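You operate a simulated robot arm through the tools that you are given. There is no shell and no other tool.

You are at the controls of a simulated robot arm. One attempt, no reset.

JOB
Wax the middle of the clamped brush's back, then stand it on the brush board.
Fine: use the green pad and the green box; pad back on the black mat, lid shut; slide block drawn right back; leave the red-dot brush. Set down upright: green pad, green-dot nail brush. A coat counts when it lies all over at full strength: go over it till it gets no stronger.

Only the result counts: the job must be done as asked and must still hold three seconds after the hand-in. Knocking over, shifting, dropping, spilling or breaking anything else fails it. A push-on lid holds only when it is set on centred and level and pressed home; a screw cap is set on level and turned clockwise until tight.

ROBOT AND FRAMES
A 7-joint arm with a two-finger parallel gripper, fixed in place. Base frame: the origin is at the foot of the arm, x ahead of it, y to its left, z up; the work surface is at about z = 780. Units: mm, degrees, N and s.
With the tool pointing down near the work surface it reaches from about 100 to 660 mm from the base axis. Its first joint turns from -66.0 to 66.0 degrees. Payload 1.57 kg.
Tool frame: the origin (TCP) lies between the finger pads and is the grasp point; the fingertips stand 30 mm ahead of it; z points along the fingers, y is the line along which they close. Largest opening 80 mm; finger width 17, thickness 12; the body of the gripper, 40 by 82 mm, starts 80 mm behind the TCP.
Orientation is told as [roll, pitch, yaw] about the base's x, y, z axes, in that order, counted from this pose: with the fingers straight down and closing along the base's y, the tool's x points along the base's -x, its y along +y and its z along -z.

CONTROLS
- The arm moves only by the tool move_arm. Its argument "increments" is a list of rows, each a list of 7 numbers: the turn, a rotation vector about the base's x, y, z in degrees, then the shift along the base's x, y, z in mm, then the opening, from 0 (shut) to 1 (fully open). In form: [[ax, ay, az, dx, dy, dz, fingers], ...]. A call has 1 to 20 rows; each row is the pose to reach, as a shift and turn from the pose commanded when the call began. Each row takes 0.2 s and may step no farther than 50 mm and 8.6 degrees from the row before; otherwise, or with a gripper value out of range, the whole call is refused. A pose out of reach is approached as far as the arm can. The call stops where the force on the tool passes 50 N (or 10 N more than at its start, if that is more) or the arm is blocked; 0.2 s more then pass. The fingers move at their own pace (about 72 mm/s each) and stop on an object; they squeeze with about 32 N. The grip force told is the motor's: it shows also when the fingers shut on nothing. Time passes only in rows, and 0.2 s behind the last, so rows that repeat a pose let the fingers close. The reply holds the time, the measured pose of the TCP, the force on the tool along the base axes, the opening and the grip force, in the units named above and with some noise, with the torque about the TCP (base axes, N m) and any sound that the robot's microphone picked up.
- Cameras (640 x 400 px; columns grow to the right, rows downward): "scene" is fixed at [48.6, 422.6, 1431.9]; the picture's right is [-0.84, -0.54, 0.00], its down [-0.27, 0.42, -0.87] and it looks along [0.47, -0.73, -0.50] (base axes); focal length 361 px, centre (320, 200). "wrist" rides on the gripper at [72, -7, -122] in the tool frame; the picture's right is [0.09, 1.00, 0.00], its down [-0.84, 0.08, -0.54] and it looks along [-0.54, 0.05, 0.84] (tool axes); focal length 238 px, centre (320, 200). There is no depth. A picture from a camera that has moved, and an enlarged one, comes with that camera's place and axes in the base frame and with its lens.
- snapshot(camera): a new picture of that camera. No time passes.
- inspect(camera, box): a new picture of the part [left, top, right, bottom] of that camera's present view, enlarged. No time passes.
- close_job(): hands the job in; it is judged then, once.

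Places have to be worked out from the pictures, the camera data and where the tool is seen. Open the gripper and draw the arm clear of the work before you hand the job in, unless the task says otherwise.

The tools are called by a JSON object that holds its "api" and its "payload". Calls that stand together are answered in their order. move_arm: Moves the arm, as the interface text tells. Its arguments: {"type":"object","properties":{"increments":{"type":"array"}},"required":["increments"]} The other tools are called the same way: snapshot (camera) takes a picture; inspect (camera, box) takes an enlarged picture of a part of a camera's view; close_job () hands the job in.

At the start:

```text
time: 0.0
tcp_pos: [384.2, -79.7, 1099.7]
tcp_rot: [0.0, 0.0, 0.0]
wrist_force: [0.0, 0.0, 0.0]
wrist_torque: [-0.01, 0.01, -0.02]
width: 79.9
gripper_force: 0.0
```

scene: 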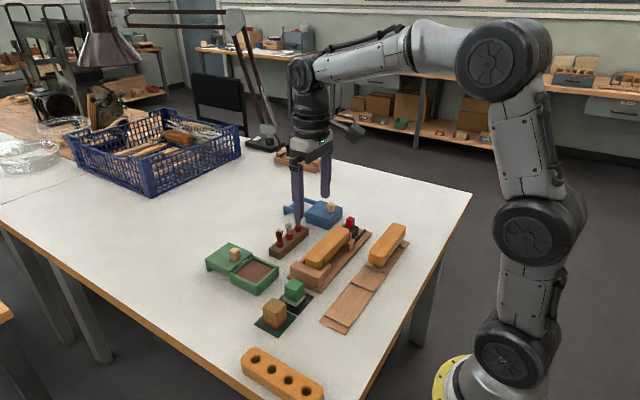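
wrist: 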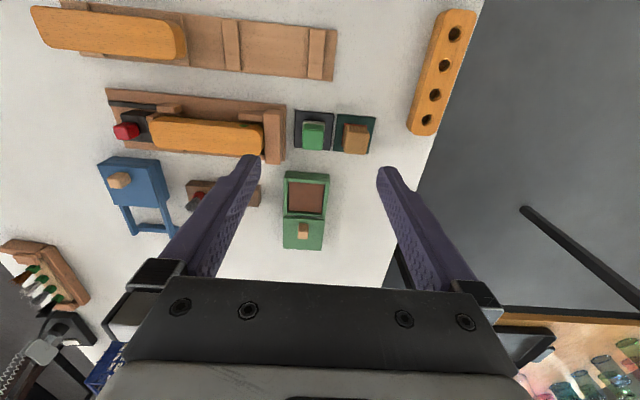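

I start by looking closely at the work area in both cameras to identify the items before moving.

{"api": "inspect", "payload": {"camera": "scene", "box": [190, 180, 430, 330]}}

{"api": "inspect", "payload": {"camera": "wrist", "box": [20, 0, 340, 200]}}

{"api": "inspect", "payload": {"camera": "wrist", "box": [180, 80, 420, 260]}}

{"api": "inspect", "payload": {"camera": "scene", "box": [220, 260, 360, 400]}}

```text
2.67 times, centred on (310, 255) of scene
camera zoom: at [48.6, 422.6, 1431.9], right [-0.84, -0.54, 0.0], down [-0.27, 0.42, -0.87], along [0.47, -0.73, -0.5], focal length 962 px, centre (347, 53)
```

zoom: 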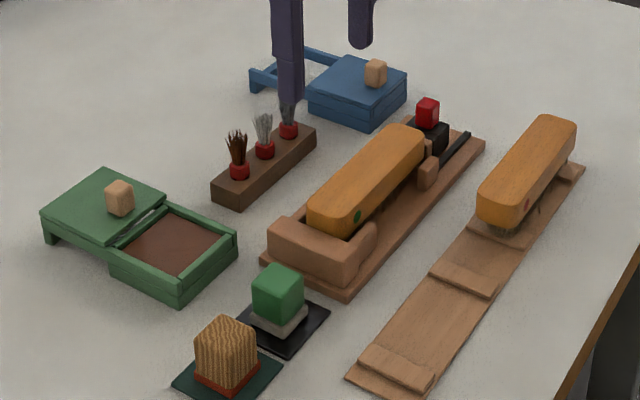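

```text
2.00 times, centred on (180, 100) of wrist
camera zoom: at [311.6, -85.0, 1221.8], right [-0.09, 1.0, 0.0], down [0.84, 0.08, 0.54], along [0.54, 0.05, -0.84], focal length 477 px, centre (600, 400)
```

zoom: 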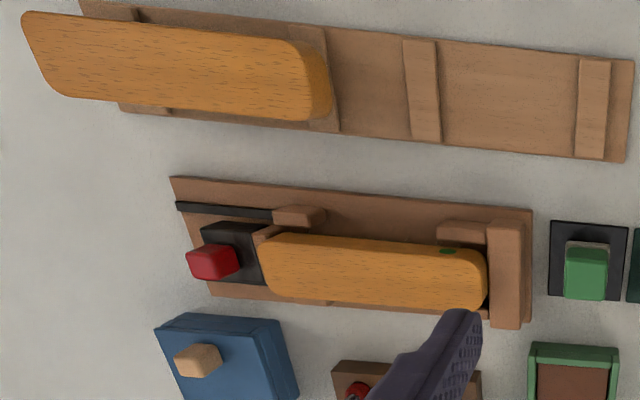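

```text
2.22 times, centred on (300, 170) of wrist
camera zoom: at [311.6, -85.0, 1221.8], right [-0.09, 1.0, 0.0], down [0.84, 0.08, 0.54], along [0.54, 0.05, -0.84], focal length 530 px, centre (364, 267)
```

zoom: 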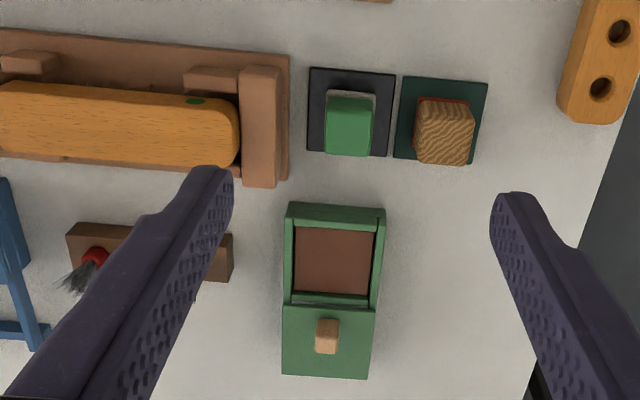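

```text
2.86 times, centred on (290, 330) of scene
camera zoom: at [48.6, 422.6, 1431.9], right [-0.84, -0.54, 0.0], down [-0.27, 0.42, -0.87], along [0.47, -0.73, -0.5], focal length 1030 px, centre (406, -171)
```

zoom: 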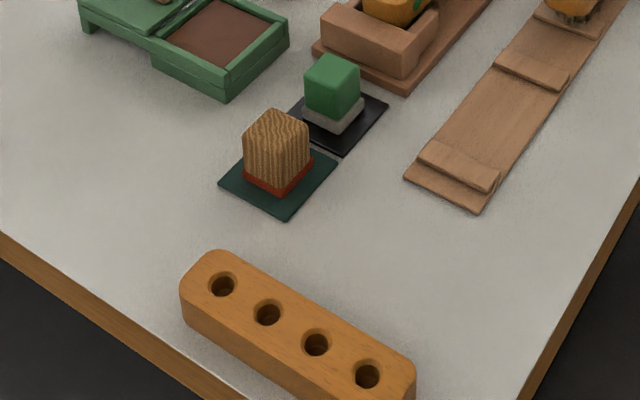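

Green pad is near (442,-84), green wax box near (571,-90) with its lid slid to +x, clamped brush around (445,-252), and the brush board's free station around (319,-158). I move closer above the brush clamp for a better view.

{"api": "move_arm", "payload": {"increments": [[0, 0, 0, 4, -38, -25, 1], [0, 0, 0, 8, -76, -50, 1], [0, 0, 0, 12, -114, -75, 1], [0, 0, 0, 16, -152, -100, 1], [0, 0, 0, 16, -152, -100, 1]]}}

{"api": "snapshot", "payload": {"camera": "wrist"}}

{"api": "snapshot", "payload": {"camera": "scene"}}

```text
time: 1.2
tcp_pos: [400.0, -231.6, 999.3]
tcp_rot: [0.0, 0.1, -0.1]
wrist_force: [-0.6, 0.6, -0.2]
wrist_torque: [0.01, -0.01, 0.01]
width: 80.0
gripper_force: 0.0
```

```text
taken
camera wrist: at [327.3, -237.8, 1120.7], right [-0.09, 1.0, 0.0], down [0.84, 0.08, 0.54], along [0.54, 0.05, -0.84], focal length 238 px, centre (320, 200)
```

wrist: 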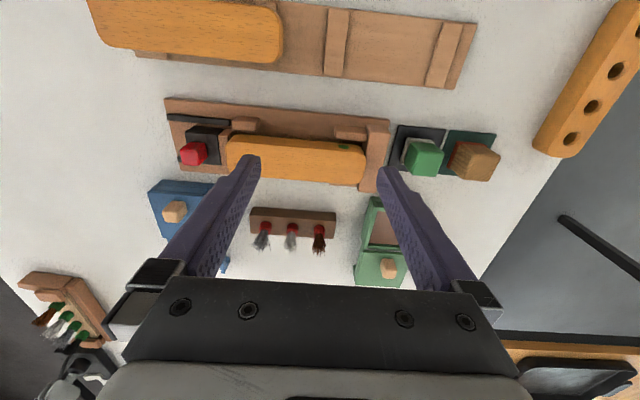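

```text
taken
```

scene: 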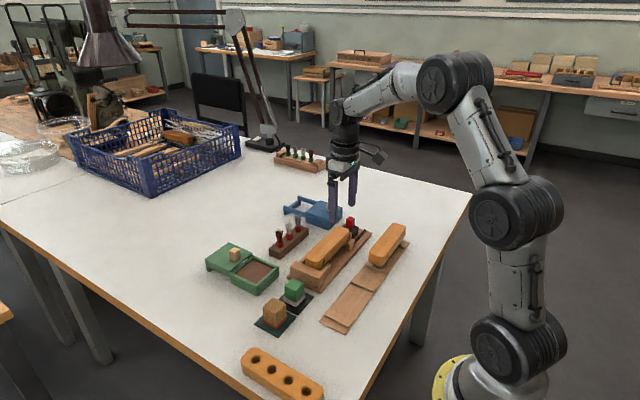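

The view is closer now; I enlarge the clamp, the board, the pads and the box from this vantage.

{"api": "inspect", "payload": {"camera": "wrist", "box": [160, 80, 400, 230]}}

{"api": "inspect", "payload": {"camera": "wrist", "box": [80, 0, 480, 100]}}

{"api": "inspect", "payload": {"camera": "scene", "box": [280, 190, 420, 340]}}

{"api": "inspect", "payload": {"camera": "scene", "box": [195, 225, 335, 345]}}

```text
2.67 times, centred on (280, 155) of wrist
camera zoom: at [327.3, -237.8, 1120.7], right [-0.09, 1.0, 0.0], down [0.84, 0.08, 0.54], along [0.54, 0.05, -0.84], focal length 636 px, centre (427, 320)
```

zoom: 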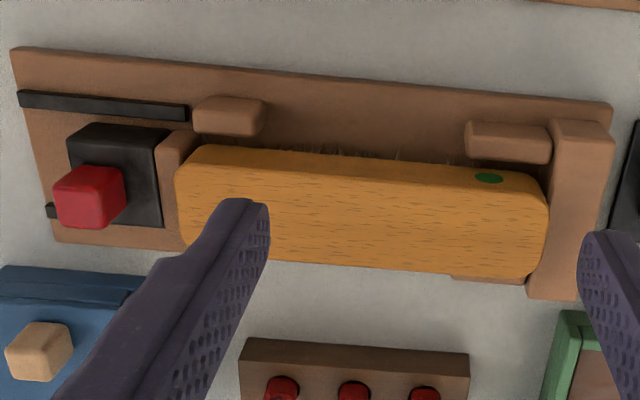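

```text
1.60 times, centred on (280, 50) of wrist
camera zoom: at [327.3, -237.8, 1120.7], right [-0.09, 1.0, 0.0], down [0.84, 0.08, 0.54], along [0.54, 0.05, -0.84], focal length 381 px, centre (384, 440)
```

zoom: 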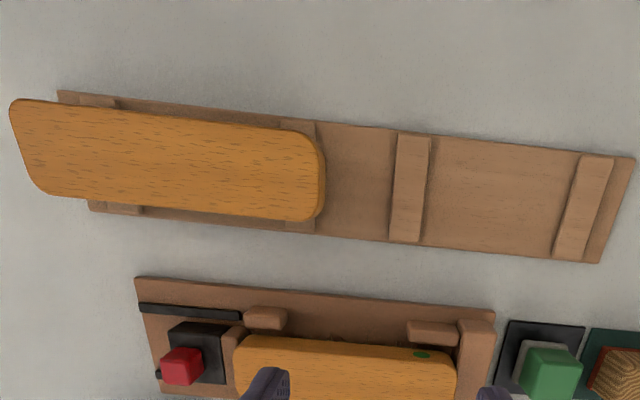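

```text
2.67 times, centred on (350, 265) of scene
camera zoom: at [48.6, 422.6, 1431.9], right [-0.84, -0.54, 0.0], down [-0.27, 0.42, -0.87], along [0.47, -0.73, -0.5], focal length 962 px, centre (240, 27)
```

zoom: 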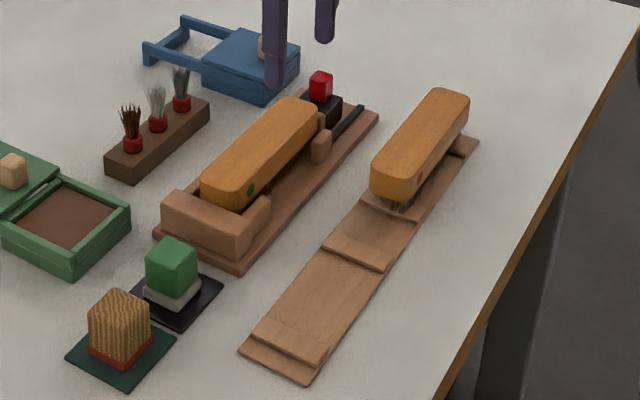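

```text
3.33 times, centred on (265, 285) of scene
camera zoom: at [48.6, 422.6, 1431.9], right [-0.84, -0.54, 0.0], down [-0.27, 0.42, -0.87], along [0.47, -0.73, -0.5], focal length 1202 px, centre (503, -83)
```

zoom: 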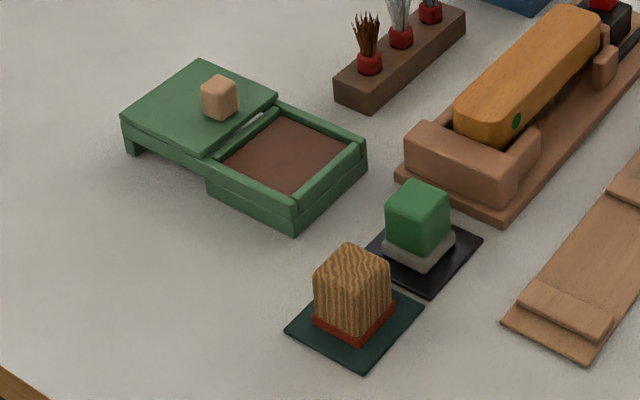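

The board's free station has battens around y −221 and −92, so its centre is about (323, −156), aligned with the axes. Next I go above the green pad for a closer look at its size and position.

{"api": "move_arm", "payload": {"increments": [[0, 0, 0, 10, 37, -15, 0.8], [0, 0, 0, 20, 74, -30, 0.8], [0, 0, 0, 30, 111, -50, 0.8], [0, 0, 0, 42, 148, -70, 0.8], [0, 0, 0, 42, 148, -70, 0.8]]}}

{"api": "snapshot", "payload": {"camera": "wrist"}}

{"api": "inspect", "payload": {"camera": "scene", "box": [220, 220, 340, 320]}}

```text
time: 2.4
tcp_pos: [441.1, -81.3, 930.3]
tcp_rot: [0.0, 0.0, 0.0]
wrist_force: [0.8, -0.5, -0.1]
wrist_torque: [-0.02, -0.02, -0.03]
width: 64.0
gripper_force: 0.0
```

```text
taken
camera wrist: at [367.6, -88.2, 1052.6], right [-0.09, 1.0, 0.0], down [0.84, 0.08, 0.54], along [0.54, 0.05, -0.84], focal length 238 px, centre (320, 200)
```

wrist: 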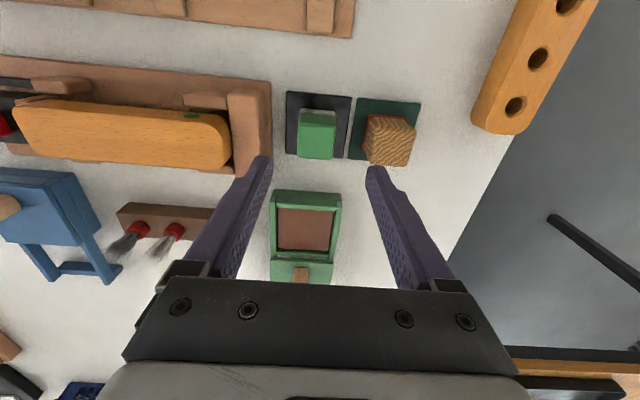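

```text
4.00 times, centred on (280, 270) of scene
camera zoom: at [48.6, 422.6, 1431.9], right [-0.84, -0.54, 0.0], down [-0.27, 0.42, -0.87], along [0.47, -0.73, -0.5], focal length 1442 px, centre (480, -80)
```

zoom: 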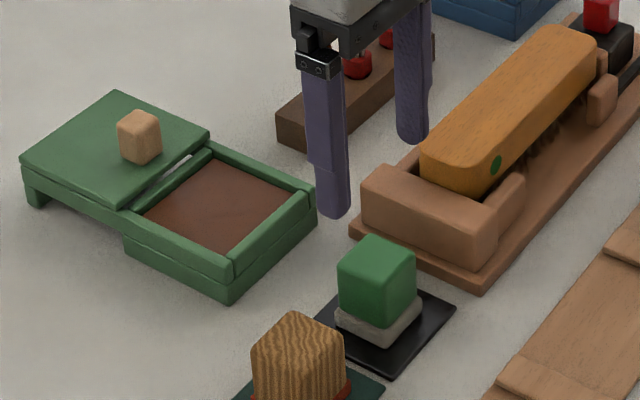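

I enlarge the pad and box region in this view for measurements.

{"api": "inspect", "payload": {"camera": "wrist", "box": [260, 80, 440, 190]}}

{"api": "inspect", "payload": {"camera": "wrist", "box": [240, 170, 400, 290]}}

```text
3.56 times, centred on (350, 135) of wrist
camera zoom: at [367.6, -88.2, 1052.6], right [-0.09, 1.0, 0.0], down [0.84, 0.08, 0.54], along [0.54, 0.05, -0.84], focal length 848 px, centre (213, 431)
```

zoom: 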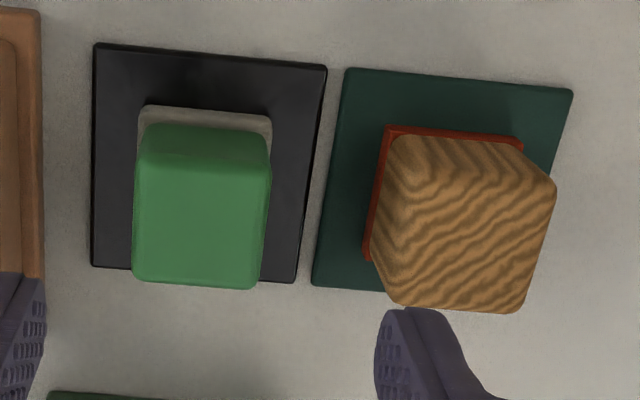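

```text
3.33 times, centred on (320, 230) of wrist
camera zoom: at [367.6, -88.2, 1052.6], right [-0.09, 1.0, 0.0], down [0.84, 0.08, 0.54], along [0.54, 0.05, -0.84], focal length 794 px, centre (320, 100)
```

zoom: 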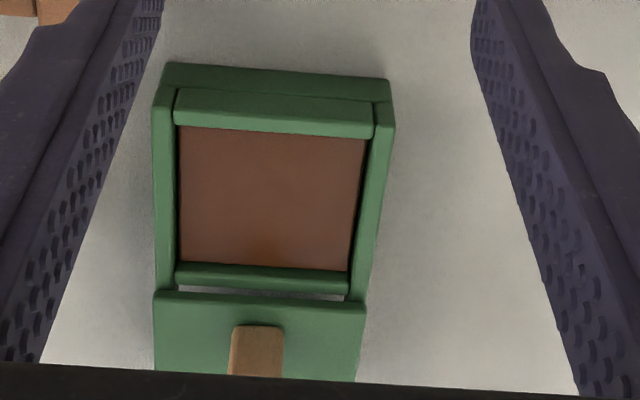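

The pad block is about 36 mm wide, centred near (444, −85), top about z=830, on a 70 mm mat; the wax surface is about z=805, spanning x 543–614, y −125…−54. I lower to just above the pad with a 56 mm opening and re-check alignment.

{"api": "move_arm", "payload": {"increments": [[0, 0, 0, 1, -0.5, -30, 0.7], [0, 0, 0, 2, -1, -58, 0.7], [0, 0, 0, 2, -1, -58, 0.7], [0, 0, 0, 2, -1, -58, 0.7]]}}

{"api": "snapshot", "payload": {"camera": "wrist"}}

{"api": "inspect", "payload": {"camera": "scene", "box": [220, 220, 340, 320]}}

```text
time: 3.4
tcp_pos: [443.2, -84.2, 872.2]
tcp_rot: [-0.1, 0.0, 0.0]
wrist_force: [1.1, 0.7, -1.0]
wrist_torque: [-0.01, -0.02, 0.02]
width: 56.4
gripper_force: 0.1
```

```text
taken
camera wrist: at [370.4, -91.2, 994.3], right [-0.09, 1.0, 0.0], down [0.84, 0.08, 0.54], along [0.54, 0.05, -0.84], focal length 238 px, centre (320, 200)
```

wrist: 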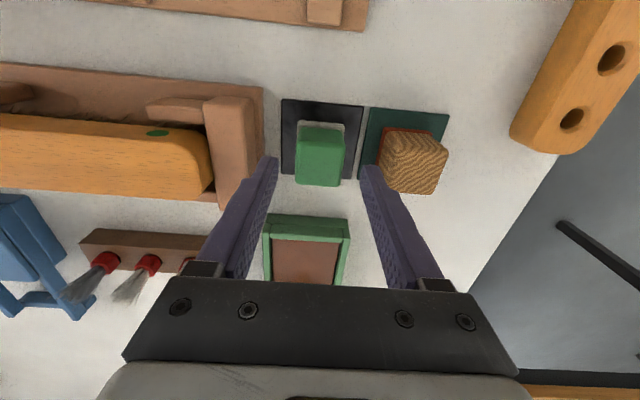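

```text
4.00 times, centred on (280, 270) of scene
camera zoom: at [48.6, 422.6, 1431.9], right [-0.84, -0.54, 0.0], down [-0.27, 0.42, -0.87], along [0.47, -0.73, -0.5], focal length 1442 px, centre (480, -80)
```

zoom: 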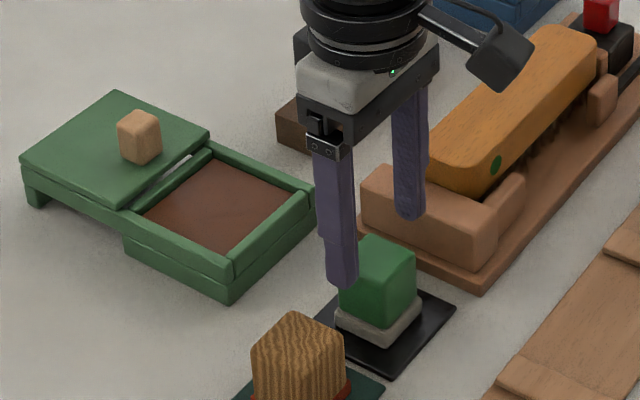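

The fingers straddle the pad centrally. I lower to the grip height (TCP about z=827) and then close on the pad.

{"api": "move_arm", "payload": {"increments": [[0, 0, 0, 0, 0, -20, 0.7], [0, 0, 0, 0, 0, -35, 0.7], [0, 0, 0, 0, 0, -45, 0.7], [0, 0, 0, 0, 0, -45, 0.7]]}}

{"api": "snapshot", "payload": {"camera": "wrist"}}

{"api": "inspect", "payload": {"camera": "scene", "box": [240, 240, 340, 320]}}

```text
time: 4.4
tcp_pos: [444.8, -85.5, 826.0]
tcp_rot: [-0.1, 0.0, -0.1]
wrist_force: [0.1, 0.3, -0.4]
wrist_torque: [-0.02, -0.04, -0.02]
width: 56.0
gripper_force: 0.1
```

```text
taken
camera wrist: at [371.8, -90.9, 948.0], right [-0.09, 1.0, 0.0], down [0.84, 0.08, 0.54], along [0.54, 0.05, -0.84], focal length 238 px, centre (320, 200)
```

wrist: 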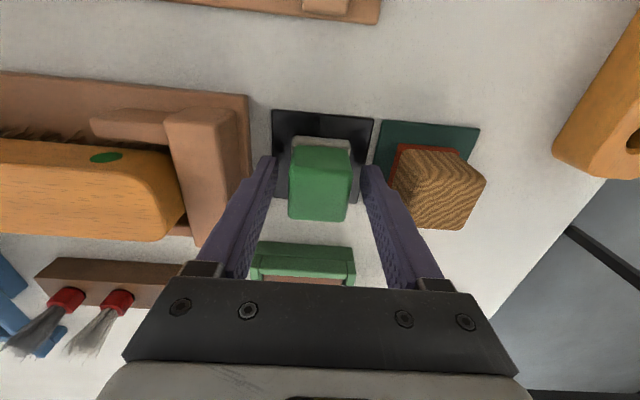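

```text
5.00 times, centred on (290, 280) of scene
camera zoom: at [48.6, 422.6, 1431.9], right [-0.84, -0.54, 0.0], down [-0.27, 0.42, -0.87], along [0.47, -0.73, -0.5], focal length 1803 px, centre (470, -200)
```

zoom: 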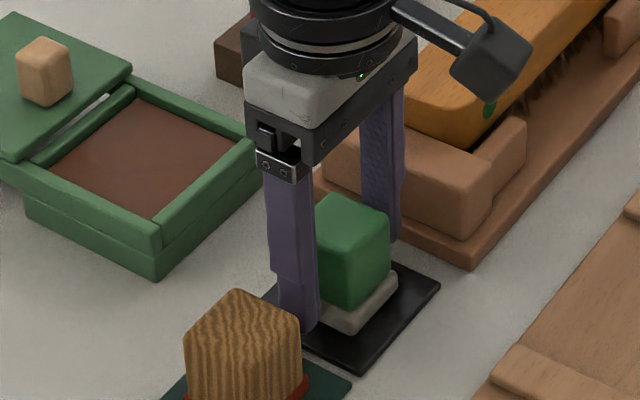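

Fingers flank the block with the tips just above the felt. I close on the pad, hold, then lift slightly.

{"api": "move_arm", "payload": {"increments": [[0, 0, 0, 0, 0, 0, 0.4], [0, 0, 0, 0, 0, 0, 0.2], [0, 0, 0, 0, 0, 0, 0.2], [0, 0, 0, 0, 0, 0, 0.2], [0, 0, 0, 0, 0, 0, 0.2]]}}

```text
time: 5.6
tcp_pos: [445.1, -84.3, 826.4]
tcp_rot: [0.1, 0.0, 0.0]
wrist_force: [0.1, -0.2, 0.7]
wrist_torque: [0.0, 0.01, 0.0]
width: 35.1
gripper_force: 32.0
```

The pad is held at 35 mm width. I lift it and carry it over the wax at about (578, −90), stopping about 25 mm above the surface.

{"api": "move_arm", "payload": {"increments": [[0, 0, 0, 0, 0, 5, 0.2], [0, 0, 0, 0, 0, 30, 0.2], [0, 0, 0, 0, 0, 70, 0.2], [0, 0, 0, 35, -1, 70, 0.2], [0, 0, 0, 70, -3, 70, 0.2], [0, 0, 0, 105, -4, 70, 0.2], [0, 0, 0, 134, -5, 70, 0.2], [0, 0, 0, 134, -5, 52, 0.2], [0, 0, 0, 134, -5, 52, 0.2]]}}

{"api": "snapshot", "payload": {"camera": "wrist"}}

{"api": "inspect", "payload": {"camera": "scene", "box": [195, 215, 315, 315]}}

```text
time: 7.6
tcp_pos: [577.3, -89.9, 878.8]
tcp_rot: [-0.1, 0.0, 0.1]
wrist_force: [-0.4, 0.5, -1.0]
wrist_torque: [0.0, -0.01, 0.0]
width: 35.4
gripper_force: 32.4
```

```text
taken
camera wrist: at [504.7, -96.5, 1002.5], right [-0.09, 1.0, 0.0], down [0.84, 0.08, 0.54], along [0.54, 0.05, -0.84], focal length 238 px, centre (320, 200)
```

wrist: 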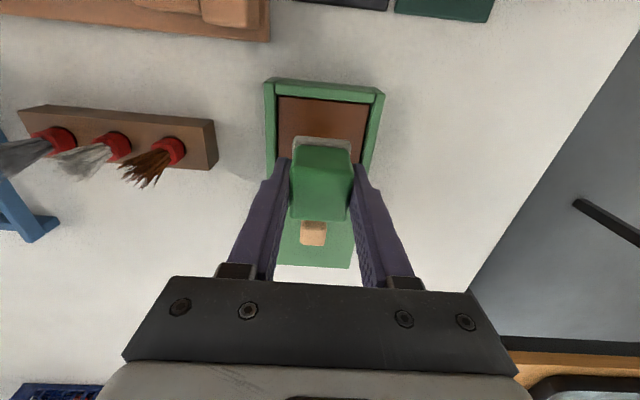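

```text
4.00 times, centred on (255, 265) of scene
camera zoom: at [48.6, 422.6, 1431.9], right [-0.84, -0.54, 0.0], down [-0.27, 0.42, -0.87], along [0.47, -0.73, -0.5], focal length 1442 px, centre (580, -60)
```

zoom: 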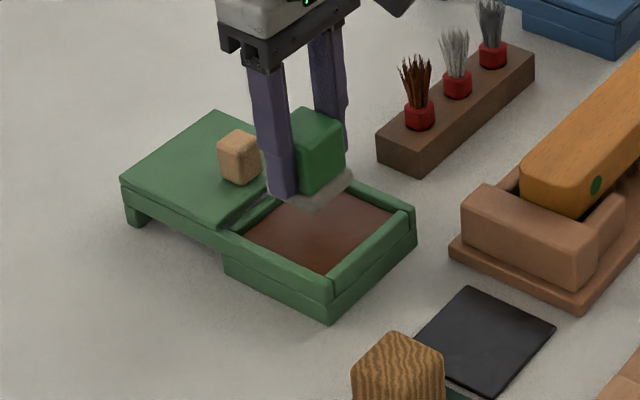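

I enlarge the wrist view to measure the box opening from this closer vantage.

{"api": "inspect", "payload": {"camera": "wrist", "box": [240, 60, 400, 280]}}

```text
1.82 times, centred on (320, 170) of wrist
camera zoom: at [504.7, -96.5, 1002.5], right [-0.09, 1.0, 0.0], down [0.84, 0.08, 0.54], along [0.54, 0.05, -0.84], focal length 433 px, centre (320, 254)
```

zoom: 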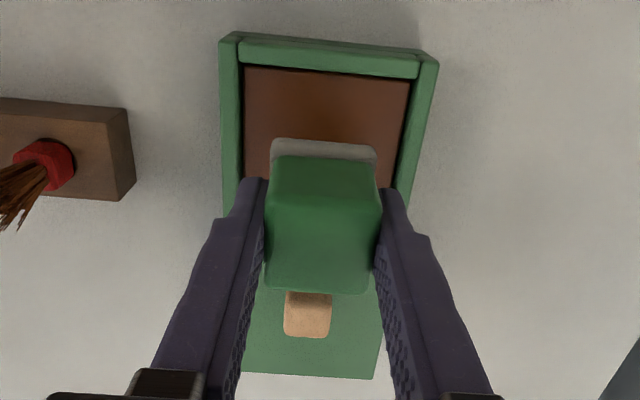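

The wax opening spans x≈540–613, y≈−125…−54, so the pad is centred. I lower it gradually and watch the force for contact.

{"api": "move_arm", "payload": {"increments": [[0, 0, 0, 0, 0, -8, 0.2], [0, 0, 0, 0, 0, -16, 0.2], [0, 0, 0, 0, 0, -20, 0.2], [0, 0, 0, 0, 0, -22, 0.2], [0, 0, 0, 0, 0, -24, 0.2], [0, 0, 0, 0, 0, -24, 0.2]]}}

```text
time: 9.0
tcp_pos: [577.6, -87.7, 854.6]
tcp_rot: [0.0, 0.0, 0.0]
wrist_force: [0.2, -0.3, -0.7]
wrist_torque: [0.02, 0.02, -0.01]
width: 35.2
gripper_force: 31.5
```

No contact yet at 854.6; I continue down in 1 mm steps.

{"api": "move_arm", "payload": {"increments": [[0, 0, 0, 0, 0, -1.5, 0.2], [0, 0, 0, 0, 0, -3, 0.2], [0, 0, 0, 0, 0, -4, 0.2], [0, 0, 0, 0, 0, -4, 0.2]]}}

{"api": "inspect", "payload": {"camera": "scene", "box": [195, 215, 315, 315]}}

```text
time: 10.0
tcp_pos: [578.5, -87.6, 850.9]
tcp_rot: [0.1, 0.0, 0.0]
wrist_force: [-1.3, -0.3, 2.7]
wrist_torque: [-0.02, 0.02, 0.01]
width: 35.2
gripper_force: 32.6
```

```text
4.00 times, centred on (255, 265) of scene
camera zoom: at [48.5, 422.6, 1431.9], right [-0.84, -0.54, 0.0], down [-0.27, 0.42, -0.87], along [0.47, -0.73, -0.5], focal length 1442 px, centre (580, -60)
```

zoom: 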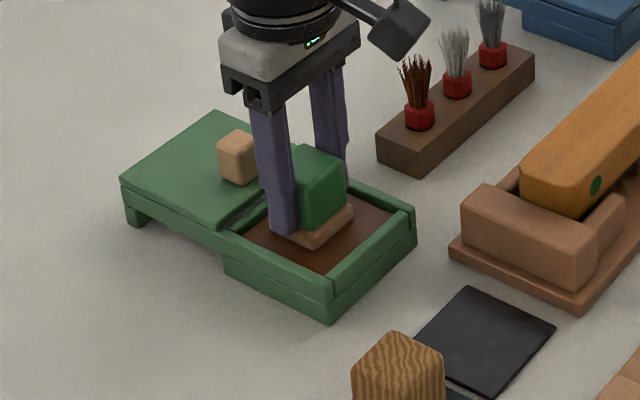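

There is contact (2.7 N) and the felt has taken a wax colour. I press slightly more and rub a few mm to load fully, then check.

{"api": "move_arm", "payload": {"increments": [[0, 0, 0, 0, 0, -1, 0.2], [0, 0, 0, 4, 0, -1, 0.2], [0, 0, 0, 0, 0, -1, 0.2], [0, 0, 0, -4, 0, -1, 0.2], [0, 0, 0, 0, 0, -1, 0.2], [0, 0, 0, 0, 0, -1, 0.2], [0, 0, 0, 0, 0, -1, 0.2]]}}

{"api": "inspect", "payload": {"camera": "scene", "box": [225, 235, 285, 285]}}

```text
time: 11.6
tcp_pos: [578.2, -87.9, 851.5]
tcp_rot: [0.0, 0.0, 0.1]
wrist_force: [-8.4, -0.1, 19.0]
wrist_torque: [-0.03, 0.27, 0.01]
width: 35.1
gripper_force: 31.9
```

```text
8.00 times, centred on (255, 260) of scene
camera zoom: at [48.0, 422.7, 1431.9], right [-0.84, -0.54, 0.0], down [-0.27, 0.42, -0.87], along [0.47, -0.73, -0.5], focal length 2884 px, centre (840, -280)
```

zoom: 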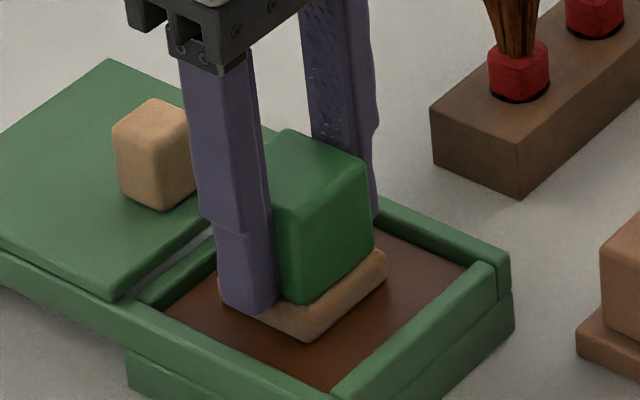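

Contact is at TCP ≈850.5 with firm pressure reached, and the felt is now wax-brown. I lift and carry the pad back along −x and then over the middle of the clamped brush (about (452, −256)), staying high.

{"api": "move_arm", "payload": {"increments": [[0, 0, 0, 0, 0, 10, 0.2], [0, 0, 0, 0, 0, 40, 0.2], [0, 0, 0, 0, 0, 75, 0.2], [0, 0, 0, -42, 0, 80, 0.2], [0, 0, 0, -84, 0, 80, 0.2], [0, 0, 0, -126, 0, 80, 0.2], [0, 0, 0, -126, -42, 80, 0.2], [0, 0, 0, -126, -84, 80, 0.2], [0, 0, 0, -126, -126, 80, 0.2], [0, 0, 0, -126, -166.3, 80, 0.2], [0, 0, 0, -126, -166.3, 80, 0.2]]}}

{"api": "snapshot", "payload": {"camera": "wrist"}}

{"api": "inspect", "payload": {"camera": "scene", "box": [270, 190, 390, 300]}}

```text
time: 14.0
tcp_pos: [453.2, -256.8, 928.8]
tcp_rot: [0.0, -0.1, -0.1]
wrist_force: [0.6, 0.2, -0.7]
wrist_torque: [0.02, 0.01, -0.04]
width: 35.3
gripper_force: 31.8
```

```text
taken
camera wrist: at [380.9, -263.3, 1051.6], right [-0.09, 1.0, 0.0], down [0.84, 0.08, 0.54], along [0.54, 0.05, -0.84], focal length 238 px, centre (320, 200)
```

wrist: 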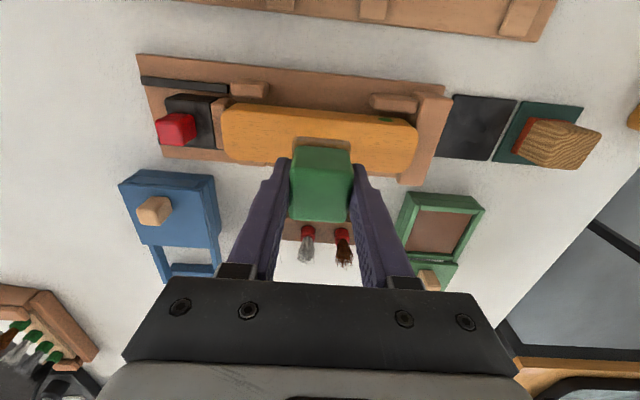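

```text
3.64 times, centred on (330, 245) of scene
camera zoom: at [48.6, 422.6, 1431.9], right [-0.84, -0.54, 0.0], down [-0.27, 0.42, -0.87], along [0.47, -0.73, -0.5], focal length 1311 px, centre (284, 36)
```

zoom: 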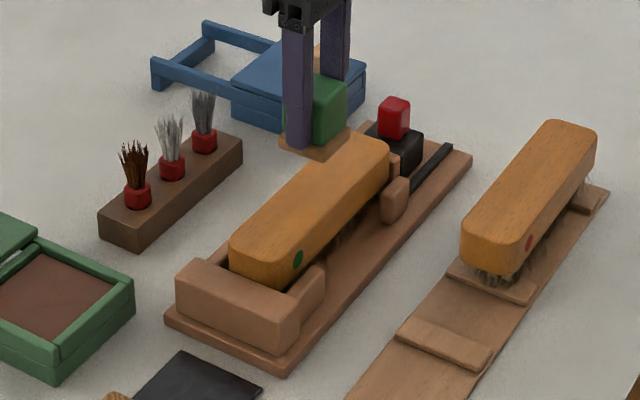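

{"api": "inspect", "payload": {"camera": "wrist", "box": [130, 40, 450, 200]}}

{"api": "inspect", "payload": {"camera": "scene", "box": [300, 215, 380, 285]}}

```text
2.00 times, centred on (290, 120) of wrist
camera zoom: at [380.9, -263.3, 1051.6], right [-0.09, 1.0, 0.0], down [0.84, 0.08, 0.54], along [0.54, 0.05, -0.84], focal length 477 px, centre (380, 360)
```

zoom: 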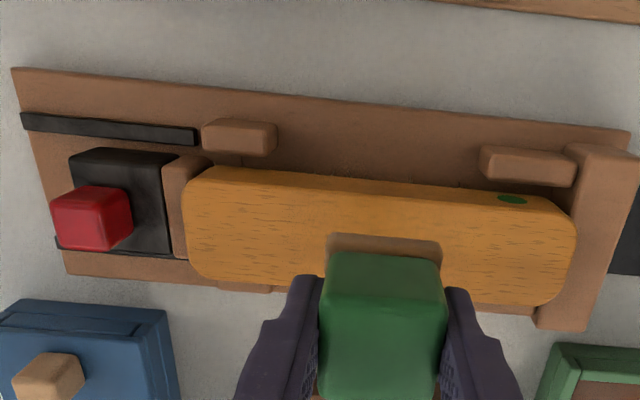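

```text
5.71 times, centred on (340, 250) of scene
camera zoom: at [48.6, 422.6, 1431.9], right [-0.84, -0.54, 0.0], down [-0.27, 0.42, -0.87], along [0.47, -0.73, -0.5], focal length 2060 px, centre (206, -86)
```

zoom: 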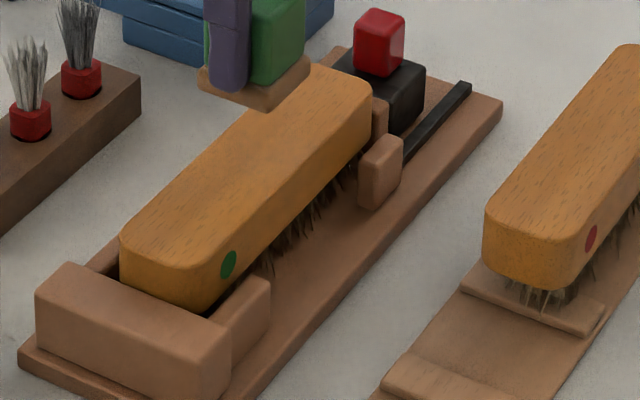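

The brush back spans about x 432–480, y −345…−168 with top near z≈838–842; its middle is about (456, −256). I lower the pad over it in careful steps to find contact.

{"api": "move_arm", "payload": {"increments": [[0, 0, 0, 3.5, 0, -15, 0.2], [0, 0, 0, 3.5, 0, -30, 0.2], [0, 0, 0, 3.5, 0, -38, 0.2], [0, 0, 0, 3.5, 0, -40, 0.2], [0, 0, 0, 3.5, 0, -40, 0.2]]}}

{"api": "inspect", "payload": {"camera": "scene", "box": [290, 200, 390, 280]}}

{"api": "inspect", "payload": {"camera": "wrist", "box": [130, 60, 450, 220]}}

```text
time: 15.2
tcp_pos: [457.1, -255.4, 889.0]
tcp_rot: [0.0, 0.1, 0.0]
wrist_force: [0.0, -0.8, -1.0]
wrist_torque: [-0.01, -0.01, -0.03]
width: 35.3
gripper_force: 32.3
```

```text
5.00 times, centred on (340, 240) of scene
camera zoom: at [48.6, 422.6, 1431.9], right [-0.84, -0.54, 0.0], down [-0.27, 0.42, -0.87], along [0.47, -0.73, -0.5], focal length 1803 px, centre (220, 0)
```

zoom: 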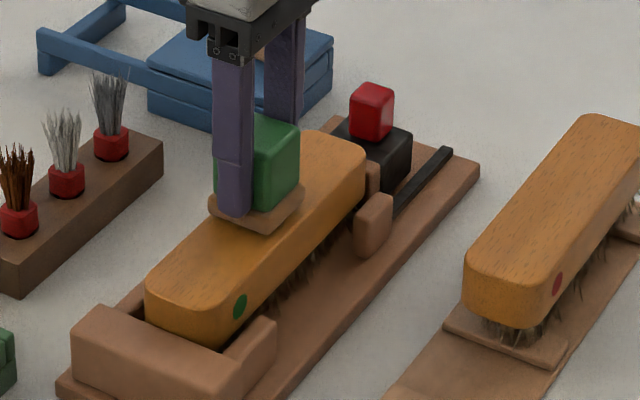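

```text
2.00 times, centred on (290, 140) of wrist
camera zoom: at [383.5, -262.1, 1011.9], right [-0.09, 1.0, 0.0], down [0.84, 0.08, 0.54], along [0.54, 0.05, -0.84], focal length 477 px, centre (380, 320)
```

zoom: 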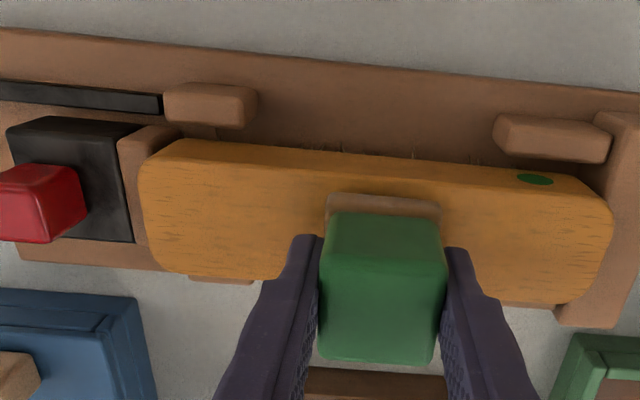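

No contact at 889; I continue down in 1–1.5 mm steps.

{"api": "move_arm", "payload": {"increments": [[0, 0, 0, 0, 0, -1.5, 0.2], [0, 0, 0, 0, 0, -3, 0.2], [0, 0, 0, 0, 0, -4, 0.2], [0, 0, 0, 0, 0, -4, 0.2]]}}

```text
time: 16.2
tcp_pos: [455.3, -255.5, 888.1]
tcp_rot: [-0.1, -0.1, 0.0]
wrist_force: [-2.2, 0.8, 10.9]
wrist_torque: [0.1, 0.15, 0.0]
width: 34.9
gripper_force: 32.3
```

Contact found (10.9 N at commanded 885.7), so the brush back is near z≈842. I ease the pressure slightly and make a gentle rubbing loop over the middle (±12 mm along y, ±5 mm along x).

{"api": "move_arm", "payload": {"increments": [[0, 0, 0, 0, 0, 0.3, 0.2], [0, 0, 0, -2, -4, 0.3, 0.2], [0, 0, 0, -4, -8, 0.3, 0.2], [0, 0, 0, -4, -12, 0.3, 0.2], [0, 0, 0, -4, -6, 0.3, 0.2], [0, 0, 0, -4, 0, 0.3, 0.2], [0, 0, 0, -4, 6, 0.3, 0.2], [0, 0, 0, -4, 12, 0.3, 0.2], [0, 0, 0, 0, 12, 0.3, 0.2], [0, 0, 0, 4, 12, 0.3, 0.2], [0, 0, 0, 4, 6, 0.3, 0.2], [0, 0, 0, 4, 0, 0.3, 0.2], [0, 0, 0, 4, -6, 0.3, 0.2], [0, 0, 0, 4, -12, 0.3, 0.2], [0, 0, 0, 0, -12, 0.3, 0.2], [0, 0, 0, 0, -6, 0.3, 0.2], [0, 0, 0, 0, 0, 0.3, 0.2], [0, 0, 0, 0, 0, 0.3, 0.2]]}}

{"api": "inspect", "payload": {"camera": "scene", "box": [290, 200, 390, 280]}}

{"api": "inspect", "payload": {"camera": "wrist", "box": [130, 60, 450, 220]}}

```text
time: 20.0
tcp_pos: [455.4, -254.1, 886.5]
tcp_rot: [-0.1, -0.1, 0.1]
wrist_force: [-1.8, -7.7, 15.5]
wrist_torque: [-0.3, 0.01, 0.0]
width: 35.3
gripper_force: 32.4
```

```text
5.00 times, centred on (340, 240) of scene
camera zoom: at [48.3, 422.6, 1431.9], right [-0.84, -0.54, 0.0], down [-0.27, 0.42, -0.87], along [0.47, -0.73, -0.5], focal length 1803 px, centre (220, 0)
```

zoom: 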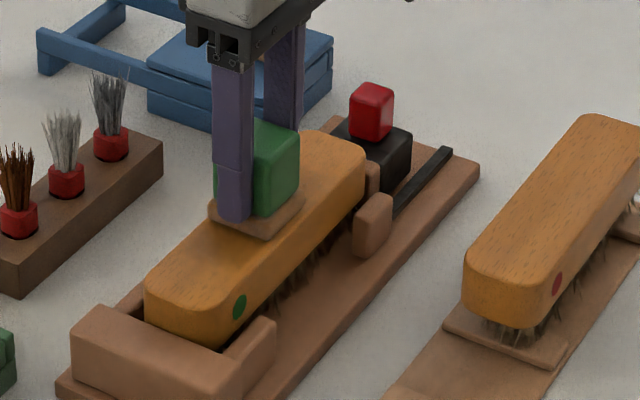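

```text
2.00 times, centred on (290, 140) of wrist
camera zoom: at [382.8, -261.2, 1008.8], right [-0.09, 1.0, 0.0], down [0.84, 0.08, 0.54], along [0.54, 0.05, -0.84], focal length 477 px, centre (380, 320)
```

zoom: 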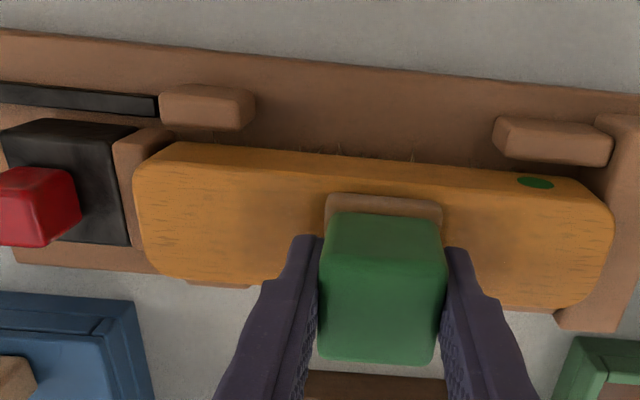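

I lift the pad well clear to inspect what coat was left on the middle of the back.

{"api": "move_arm", "payload": {"increments": [[0, 0, 0, 0, 0, 10, 0.2], [0, 0, 0, 20, 20, 50, 0.2], [0, 0, 0, 40, 60, 70, 0.2], [0, 0, 0, 40, 90, 70, 0.2], [0, 0, 0, 40, 90, 70, 0.2]]}}

{"api": "inspect", "payload": {"camera": "scene", "box": [290, 200, 390, 280]}}

{"api": "snapshot", "payload": {"camera": "wrist"}}

{"api": "inspect", "payload": {"camera": "wrist", "box": [30, 40, 310, 200]}}

```text
time: 21.2
tcp_pos: [495.9, -163.5, 957.5]
tcp_rot: [0.0, -0.1, -0.1]
wrist_force: [-0.4, 0.3, 0.4]
wrist_torque: [-0.03, -0.05, 0.0]
width: 35.1
gripper_force: 32.4
```

```text
5.00 times, centred on (340, 240) of scene
camera zoom: at [48.6, 422.6, 1431.9], right [-0.84, -0.54, 0.0], down [-0.27, 0.42, -0.87], along [0.47, -0.73, -0.5], focal length 1803 px, centre (220, 0)
```

zoom: 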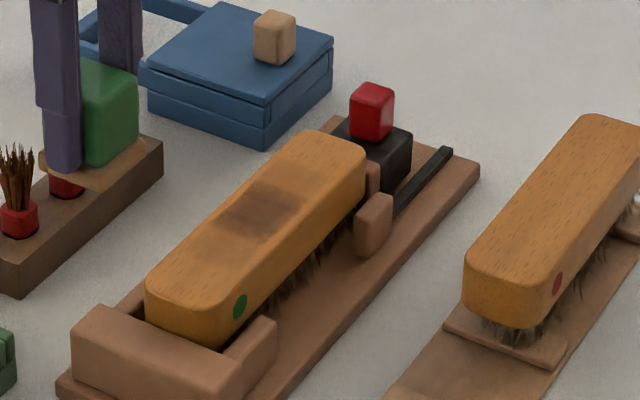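

```text
taken
camera wrist: at [423.3, -170.2, 1079.9], right [-0.09, 1.0, 0.0], down [0.84, 0.08, 0.54], along [0.54, 0.05, -0.84], focal length 238 px, centre (320, 200)
```

wrist: 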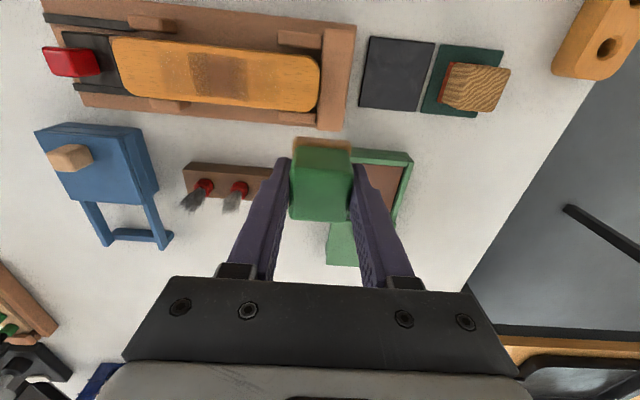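

```text
2.29 times, centred on (170, 120) of wrist
camera zoom: at [423.3, -170.2, 1079.9], right [-0.09, 1.0, 0.0], down [0.84, 0.08, 0.54], along [0.54, 0.05, -0.84], focal length 545 px, centre (663, 383)
```

zoom: 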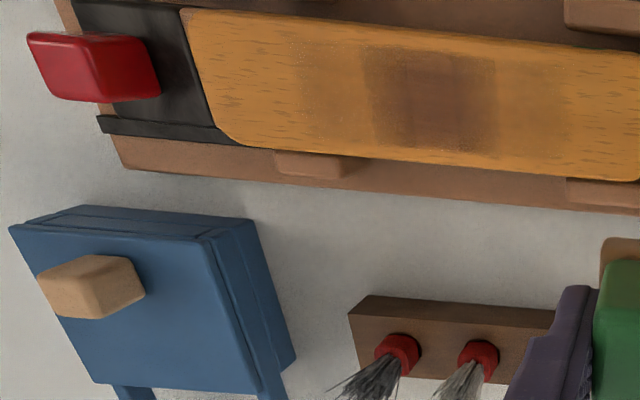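

A dark patch is visible in the middle with a lighter fringe. I enlarge further to judge its extent and evenness.

{"api": "inspect", "payload": {"camera": "wrist", "box": [110, 40, 330, 115]}}

{"api": "inspect", "payload": {"camera": "scene", "box": [315, 222, 367, 264]}}

{"api": "inspect", "payload": {"camera": "wrist", "box": [270, 130, 370, 230]}}

```text
2.91 times, centred on (220, 78) of wrist
camera zoom: at [423.3, -170.2, 1079.9], right [-0.09, 1.0, 0.0], down [0.84, 0.08, 0.54], along [0.54, 0.05, -0.84], focal length 693 px, centre (611, 556)
```

zoom: 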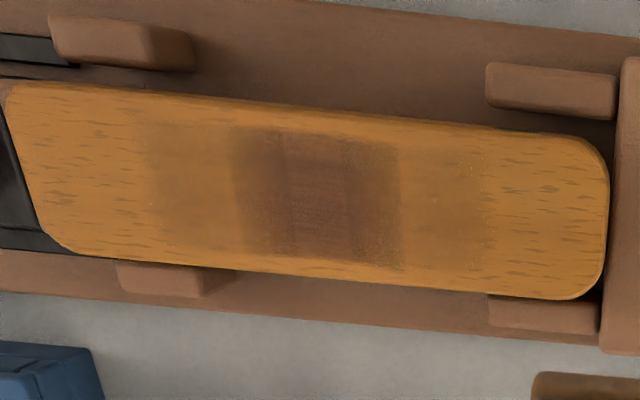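

```text
9.52 times, centred on (341, 243) of scene
camera zoom: at [48.6, 422.6, 1431.9], right [-0.84, -0.54, 0.0], down [-0.27, 0.42, -0.87], along [0.47, -0.73, -0.5], focal length 3434 px, centre (120, -210)
```

zoom: 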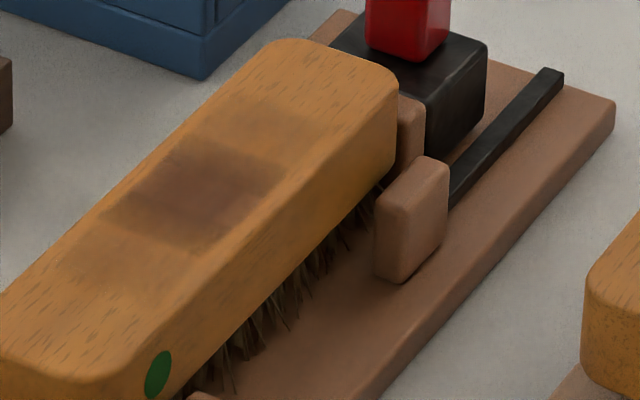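

```text
4.00 times, centred on (320, 180) of wrist
camera zoom: at [423.3, -170.2, 1079.9], right [-0.09, 1.0, 0.0], down [0.84, 0.08, 0.54], along [0.54, 0.05, -0.84], focal length 953 px, centre (320, 280)
```

zoom: 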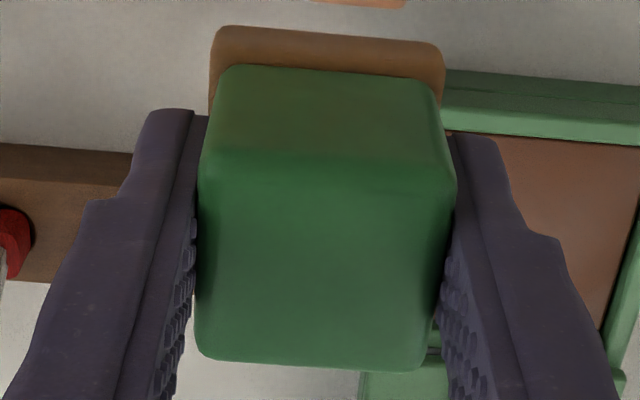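

The patch is uneven: darkest at the centre, lighter towards the edges, so more wax is needed. I take the pad back over the box to reload it.

{"api": "move_arm", "payload": {"increments": [[0, 0, 0, 28, 26, -10, 0.2], [0, 0, 0, 56, 52, -20, 0.2], [0, 0, 0, 82.3, 76.3, -30, 0.2], [0, 0, 0, 82.3, 76.3, -70, 0.2], [0, 0, 0, 82.3, 76.3, -95, 0.2], [0, 0, 0, 82.3, 76.3, -103, 0.2], [0, 0, 0, 82.3, 76.3, -105, 0.2], [0, 0, 0, 82.3, 76.3, -106, 0.2], [0, 0, 0, 86.3, 76.3, -106, 0.2], [0, 0, 0, 82.3, 76.3, -106, 0.2], [0, 0, 0, 78.3, 76.3, -106, 0.2], [0, 0, 0, 82.3, 76.3, -106, 0.2], [0, 0, 0, 82.3, 76.3, -106, 0.2]]}}

{"api": "inspect", "payload": {"camera": "scene", "box": [225, 235, 285, 285]}}

{"api": "inspect", "payload": {"camera": "scene", "box": [315, 222, 367, 264]}}

```text
time: 24.0
tcp_pos: [578.4, -90.1, 851.6]
tcp_rot: [-0.1, 0.0, 0.0]
wrist_force: [-3.7, -0.8, 7.0]
wrist_torque: [-0.01, 0.02, 0.02]
width: 34.9
gripper_force: 31.7
```

```text
8.00 times, centred on (255, 260) of scene
camera zoom: at [48.4, 422.6, 1431.9], right [-0.84, -0.54, 0.0], down [-0.27, 0.42, -0.87], along [0.47, -0.73, -0.5], focal length 2884 px, centre (840, -280)
```

zoom: 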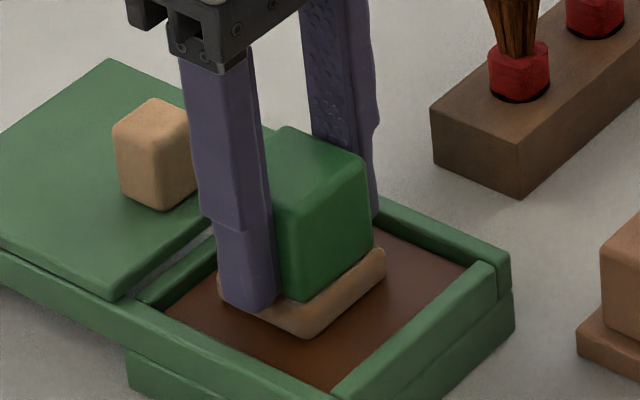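

```text
9.52 times, centred on (341, 243) of scene
camera zoom: at [48.4, 422.6, 1431.9], right [-0.84, -0.54, 0.0], down [-0.27, 0.42, -0.87], along [0.47, -0.73, -0.5], focal length 3434 px, centre (120, -210)
```

zoom: 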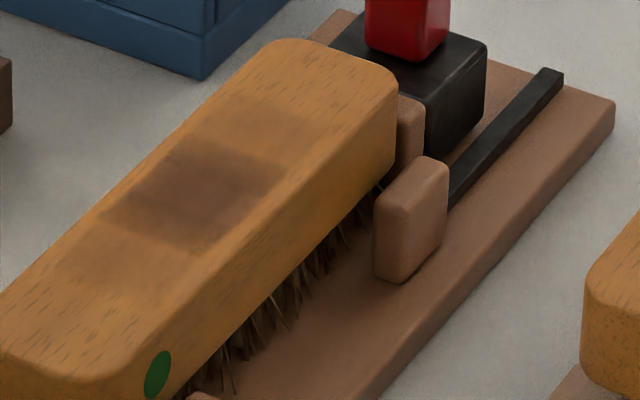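

The felt is freshly loaded. I carry it back over the brush middle and lower to just above contact.

{"api": "move_arm", "payload": {"increments": [[0, 0, 0, 0, 0, 10, 0.2], [0, 0, 0, 0, 0, 45, 0.2], [0, 0, 0, 0, 0, 80, 0.2], [0, 0, 0, -42, 0, 80, 0.2], [0, 0, 0, -84, 0, 80, 0.2], [0, 0, 0, -122.3, 0, 80, 0.2], [0, 0, 0, -122.3, -42, 80, 0.2], [0, 0, 0, -122.3, -84, 80, 0.2], [0, 0, 0, -122.3, -126, 80, 0.2], [0, 0, 0, -122.3, -166.3, 80, 0.2], [0, 0, 0, -122.3, -166.3, 55, 0.2], [0, 0, 0, -122.3, -166.3, 42, 0.2], [0, 0, 0, -122.3, -166.3, 38, 0.2], [0, 0, 0, -122.3, -166.3, 36, 0.2], [0, 0, 0, -122.3, -166.3, 36, 0.2]]}}

```text
time: 27.2
tcp_pos: [456.8, -253.5, 887.0]
tcp_rot: [0.1, 0.0, 0.0]
wrist_force: [-1.3, 0.8, 5.1]
wrist_torque: [0.05, 0.05, 0.01]
width: 34.9
gripper_force: 31.7
```

Light contact (5 N). I rub a loop with ±5 mm in x and ±10 mm in y over the middle.

{"api": "move_arm", "payload": {"increments": [[0, 0, 0, -3, -5, -0.3, 0.2], [0, 0, 0, -5, -10, -0.3, 0.2], [0, 0, 0, -5, -5, -0.3, 0.2], [0, 0, 0, -5, 0, -0.3, 0.2], [0, 0, 0, -5, 5, -0.3, 0.2], [0, 0, 0, -5, 10, -0.3, 0.2], [0, 0, 0, 0, 10, -0.3, 0.2], [0, 0, 0, 5, 10, -0.3, 0.2], [0, 0, 0, 5, 5, -0.3, 0.2], [0, 0, 0, 5, 0, -0.3, 0.2], [0, 0, 0, 5, -5, -0.3, 0.2], [0, 0, 0, 5, -10, -0.3, 0.2], [0, 0, 0, 0, -10, -0.3, 0.2], [0, 0, 0, -5, -10, -0.3, 0.2], [0, 0, 0, -5, 0, -0.3, 0.2], [0, 0, 0, -5, 10, -0.3, 0.2], [0, 0, 0, 5, 10, -0.3, 0.2], [0, 0, 0, 5, 0, -0.3, 0.2], [0, 0, 0, 5, -10, -0.3, 0.2], [0, 0, 0, 0, 0, 0, 0.2]]}}

```text
time: 31.4
tcp_pos: [456.0, -257.9, 886.6]
tcp_rot: [-0.3, -0.2, -0.1]
wrist_force: [1.8, -6.1, 16.2]
wrist_torque: [-0.17, -0.09, -0.02]
width: 35.6
gripper_force: 31.7
```

I lift the pad aside to examine the coat again.

{"api": "move_arm", "payload": {"increments": [[0, 0, 0, 0, 0, 10, 0.2], [0, 0, 0, 20, 20, 50, 0.2], [0, 0, 0, 40, 60, 70, 0.2], [0, 0, 0, 40, 90, 70, 0.2], [0, 0, 0, 40, 90, 70, 0.2]]}}

{"api": "inspect", "payload": {"camera": "scene", "box": [315, 222, 367, 264]}}

{"api": "inspect", "payload": {"camera": "wrist", "box": [110, 40, 330, 115]}}

{"api": "inspect", "payload": {"camera": "wrist", "box": [160, 40, 270, 110]}}

```text
time: 32.6
tcp_pos: [496.9, -163.4, 956.6]
tcp_rot: [0.0, 0.0, 0.1]
wrist_force: [-0.7, -0.7, 0.2]
wrist_torque: [0.02, -0.01, 0.02]
width: 35.1
gripper_force: 31.8
```

```text
9.52 times, centred on (341, 243) of scene
camera zoom: at [48.6, 422.6, 1431.9], right [-0.84, -0.54, 0.0], down [-0.27, 0.42, -0.87], along [0.47, -0.73, -0.5], focal length 3434 px, centre (120, -210)
```

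zoom: 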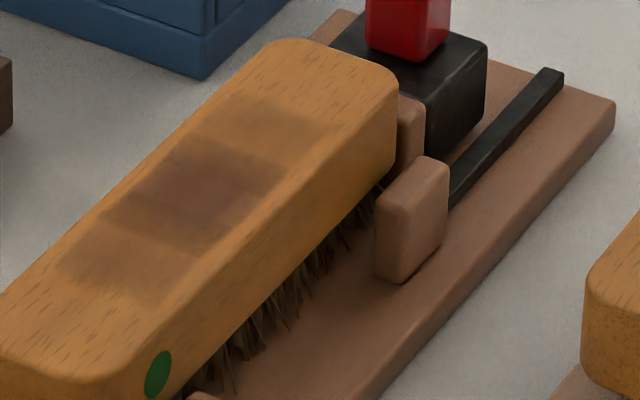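

```text
2.91 times, centred on (220, 78) of wrist
camera zoom: at [424.0, -170.4, 1078.5], right [-0.09, 1.0, 0.0], down [0.84, 0.08, 0.54], along [0.54, 0.05, -0.84], focal length 693 px, centre (611, 556)
```

zoom: 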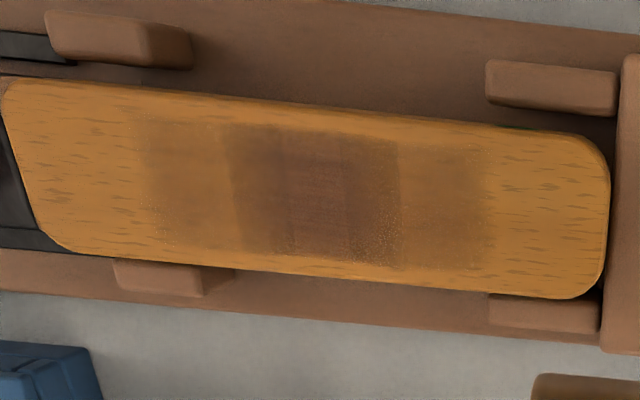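

```text
5.71 times, centred on (215, 75) of wrist
camera zoom: at [424.0, -170.4, 1078.5], right [-0.09, 1.0, 0.0], down [0.84, 0.08, 0.54], along [0.54, 0.05, -0.84], focal length 1362 px, centre (920, 914)
```

zoom: 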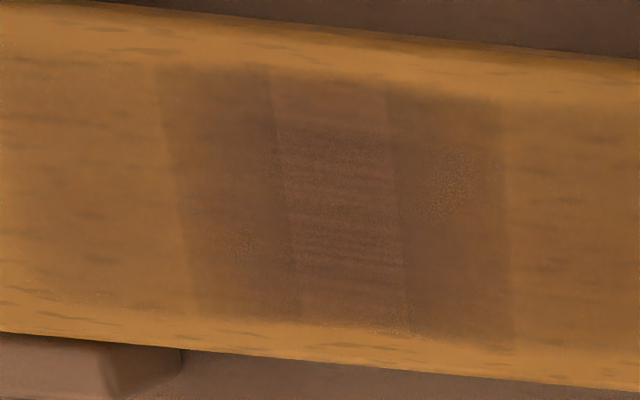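

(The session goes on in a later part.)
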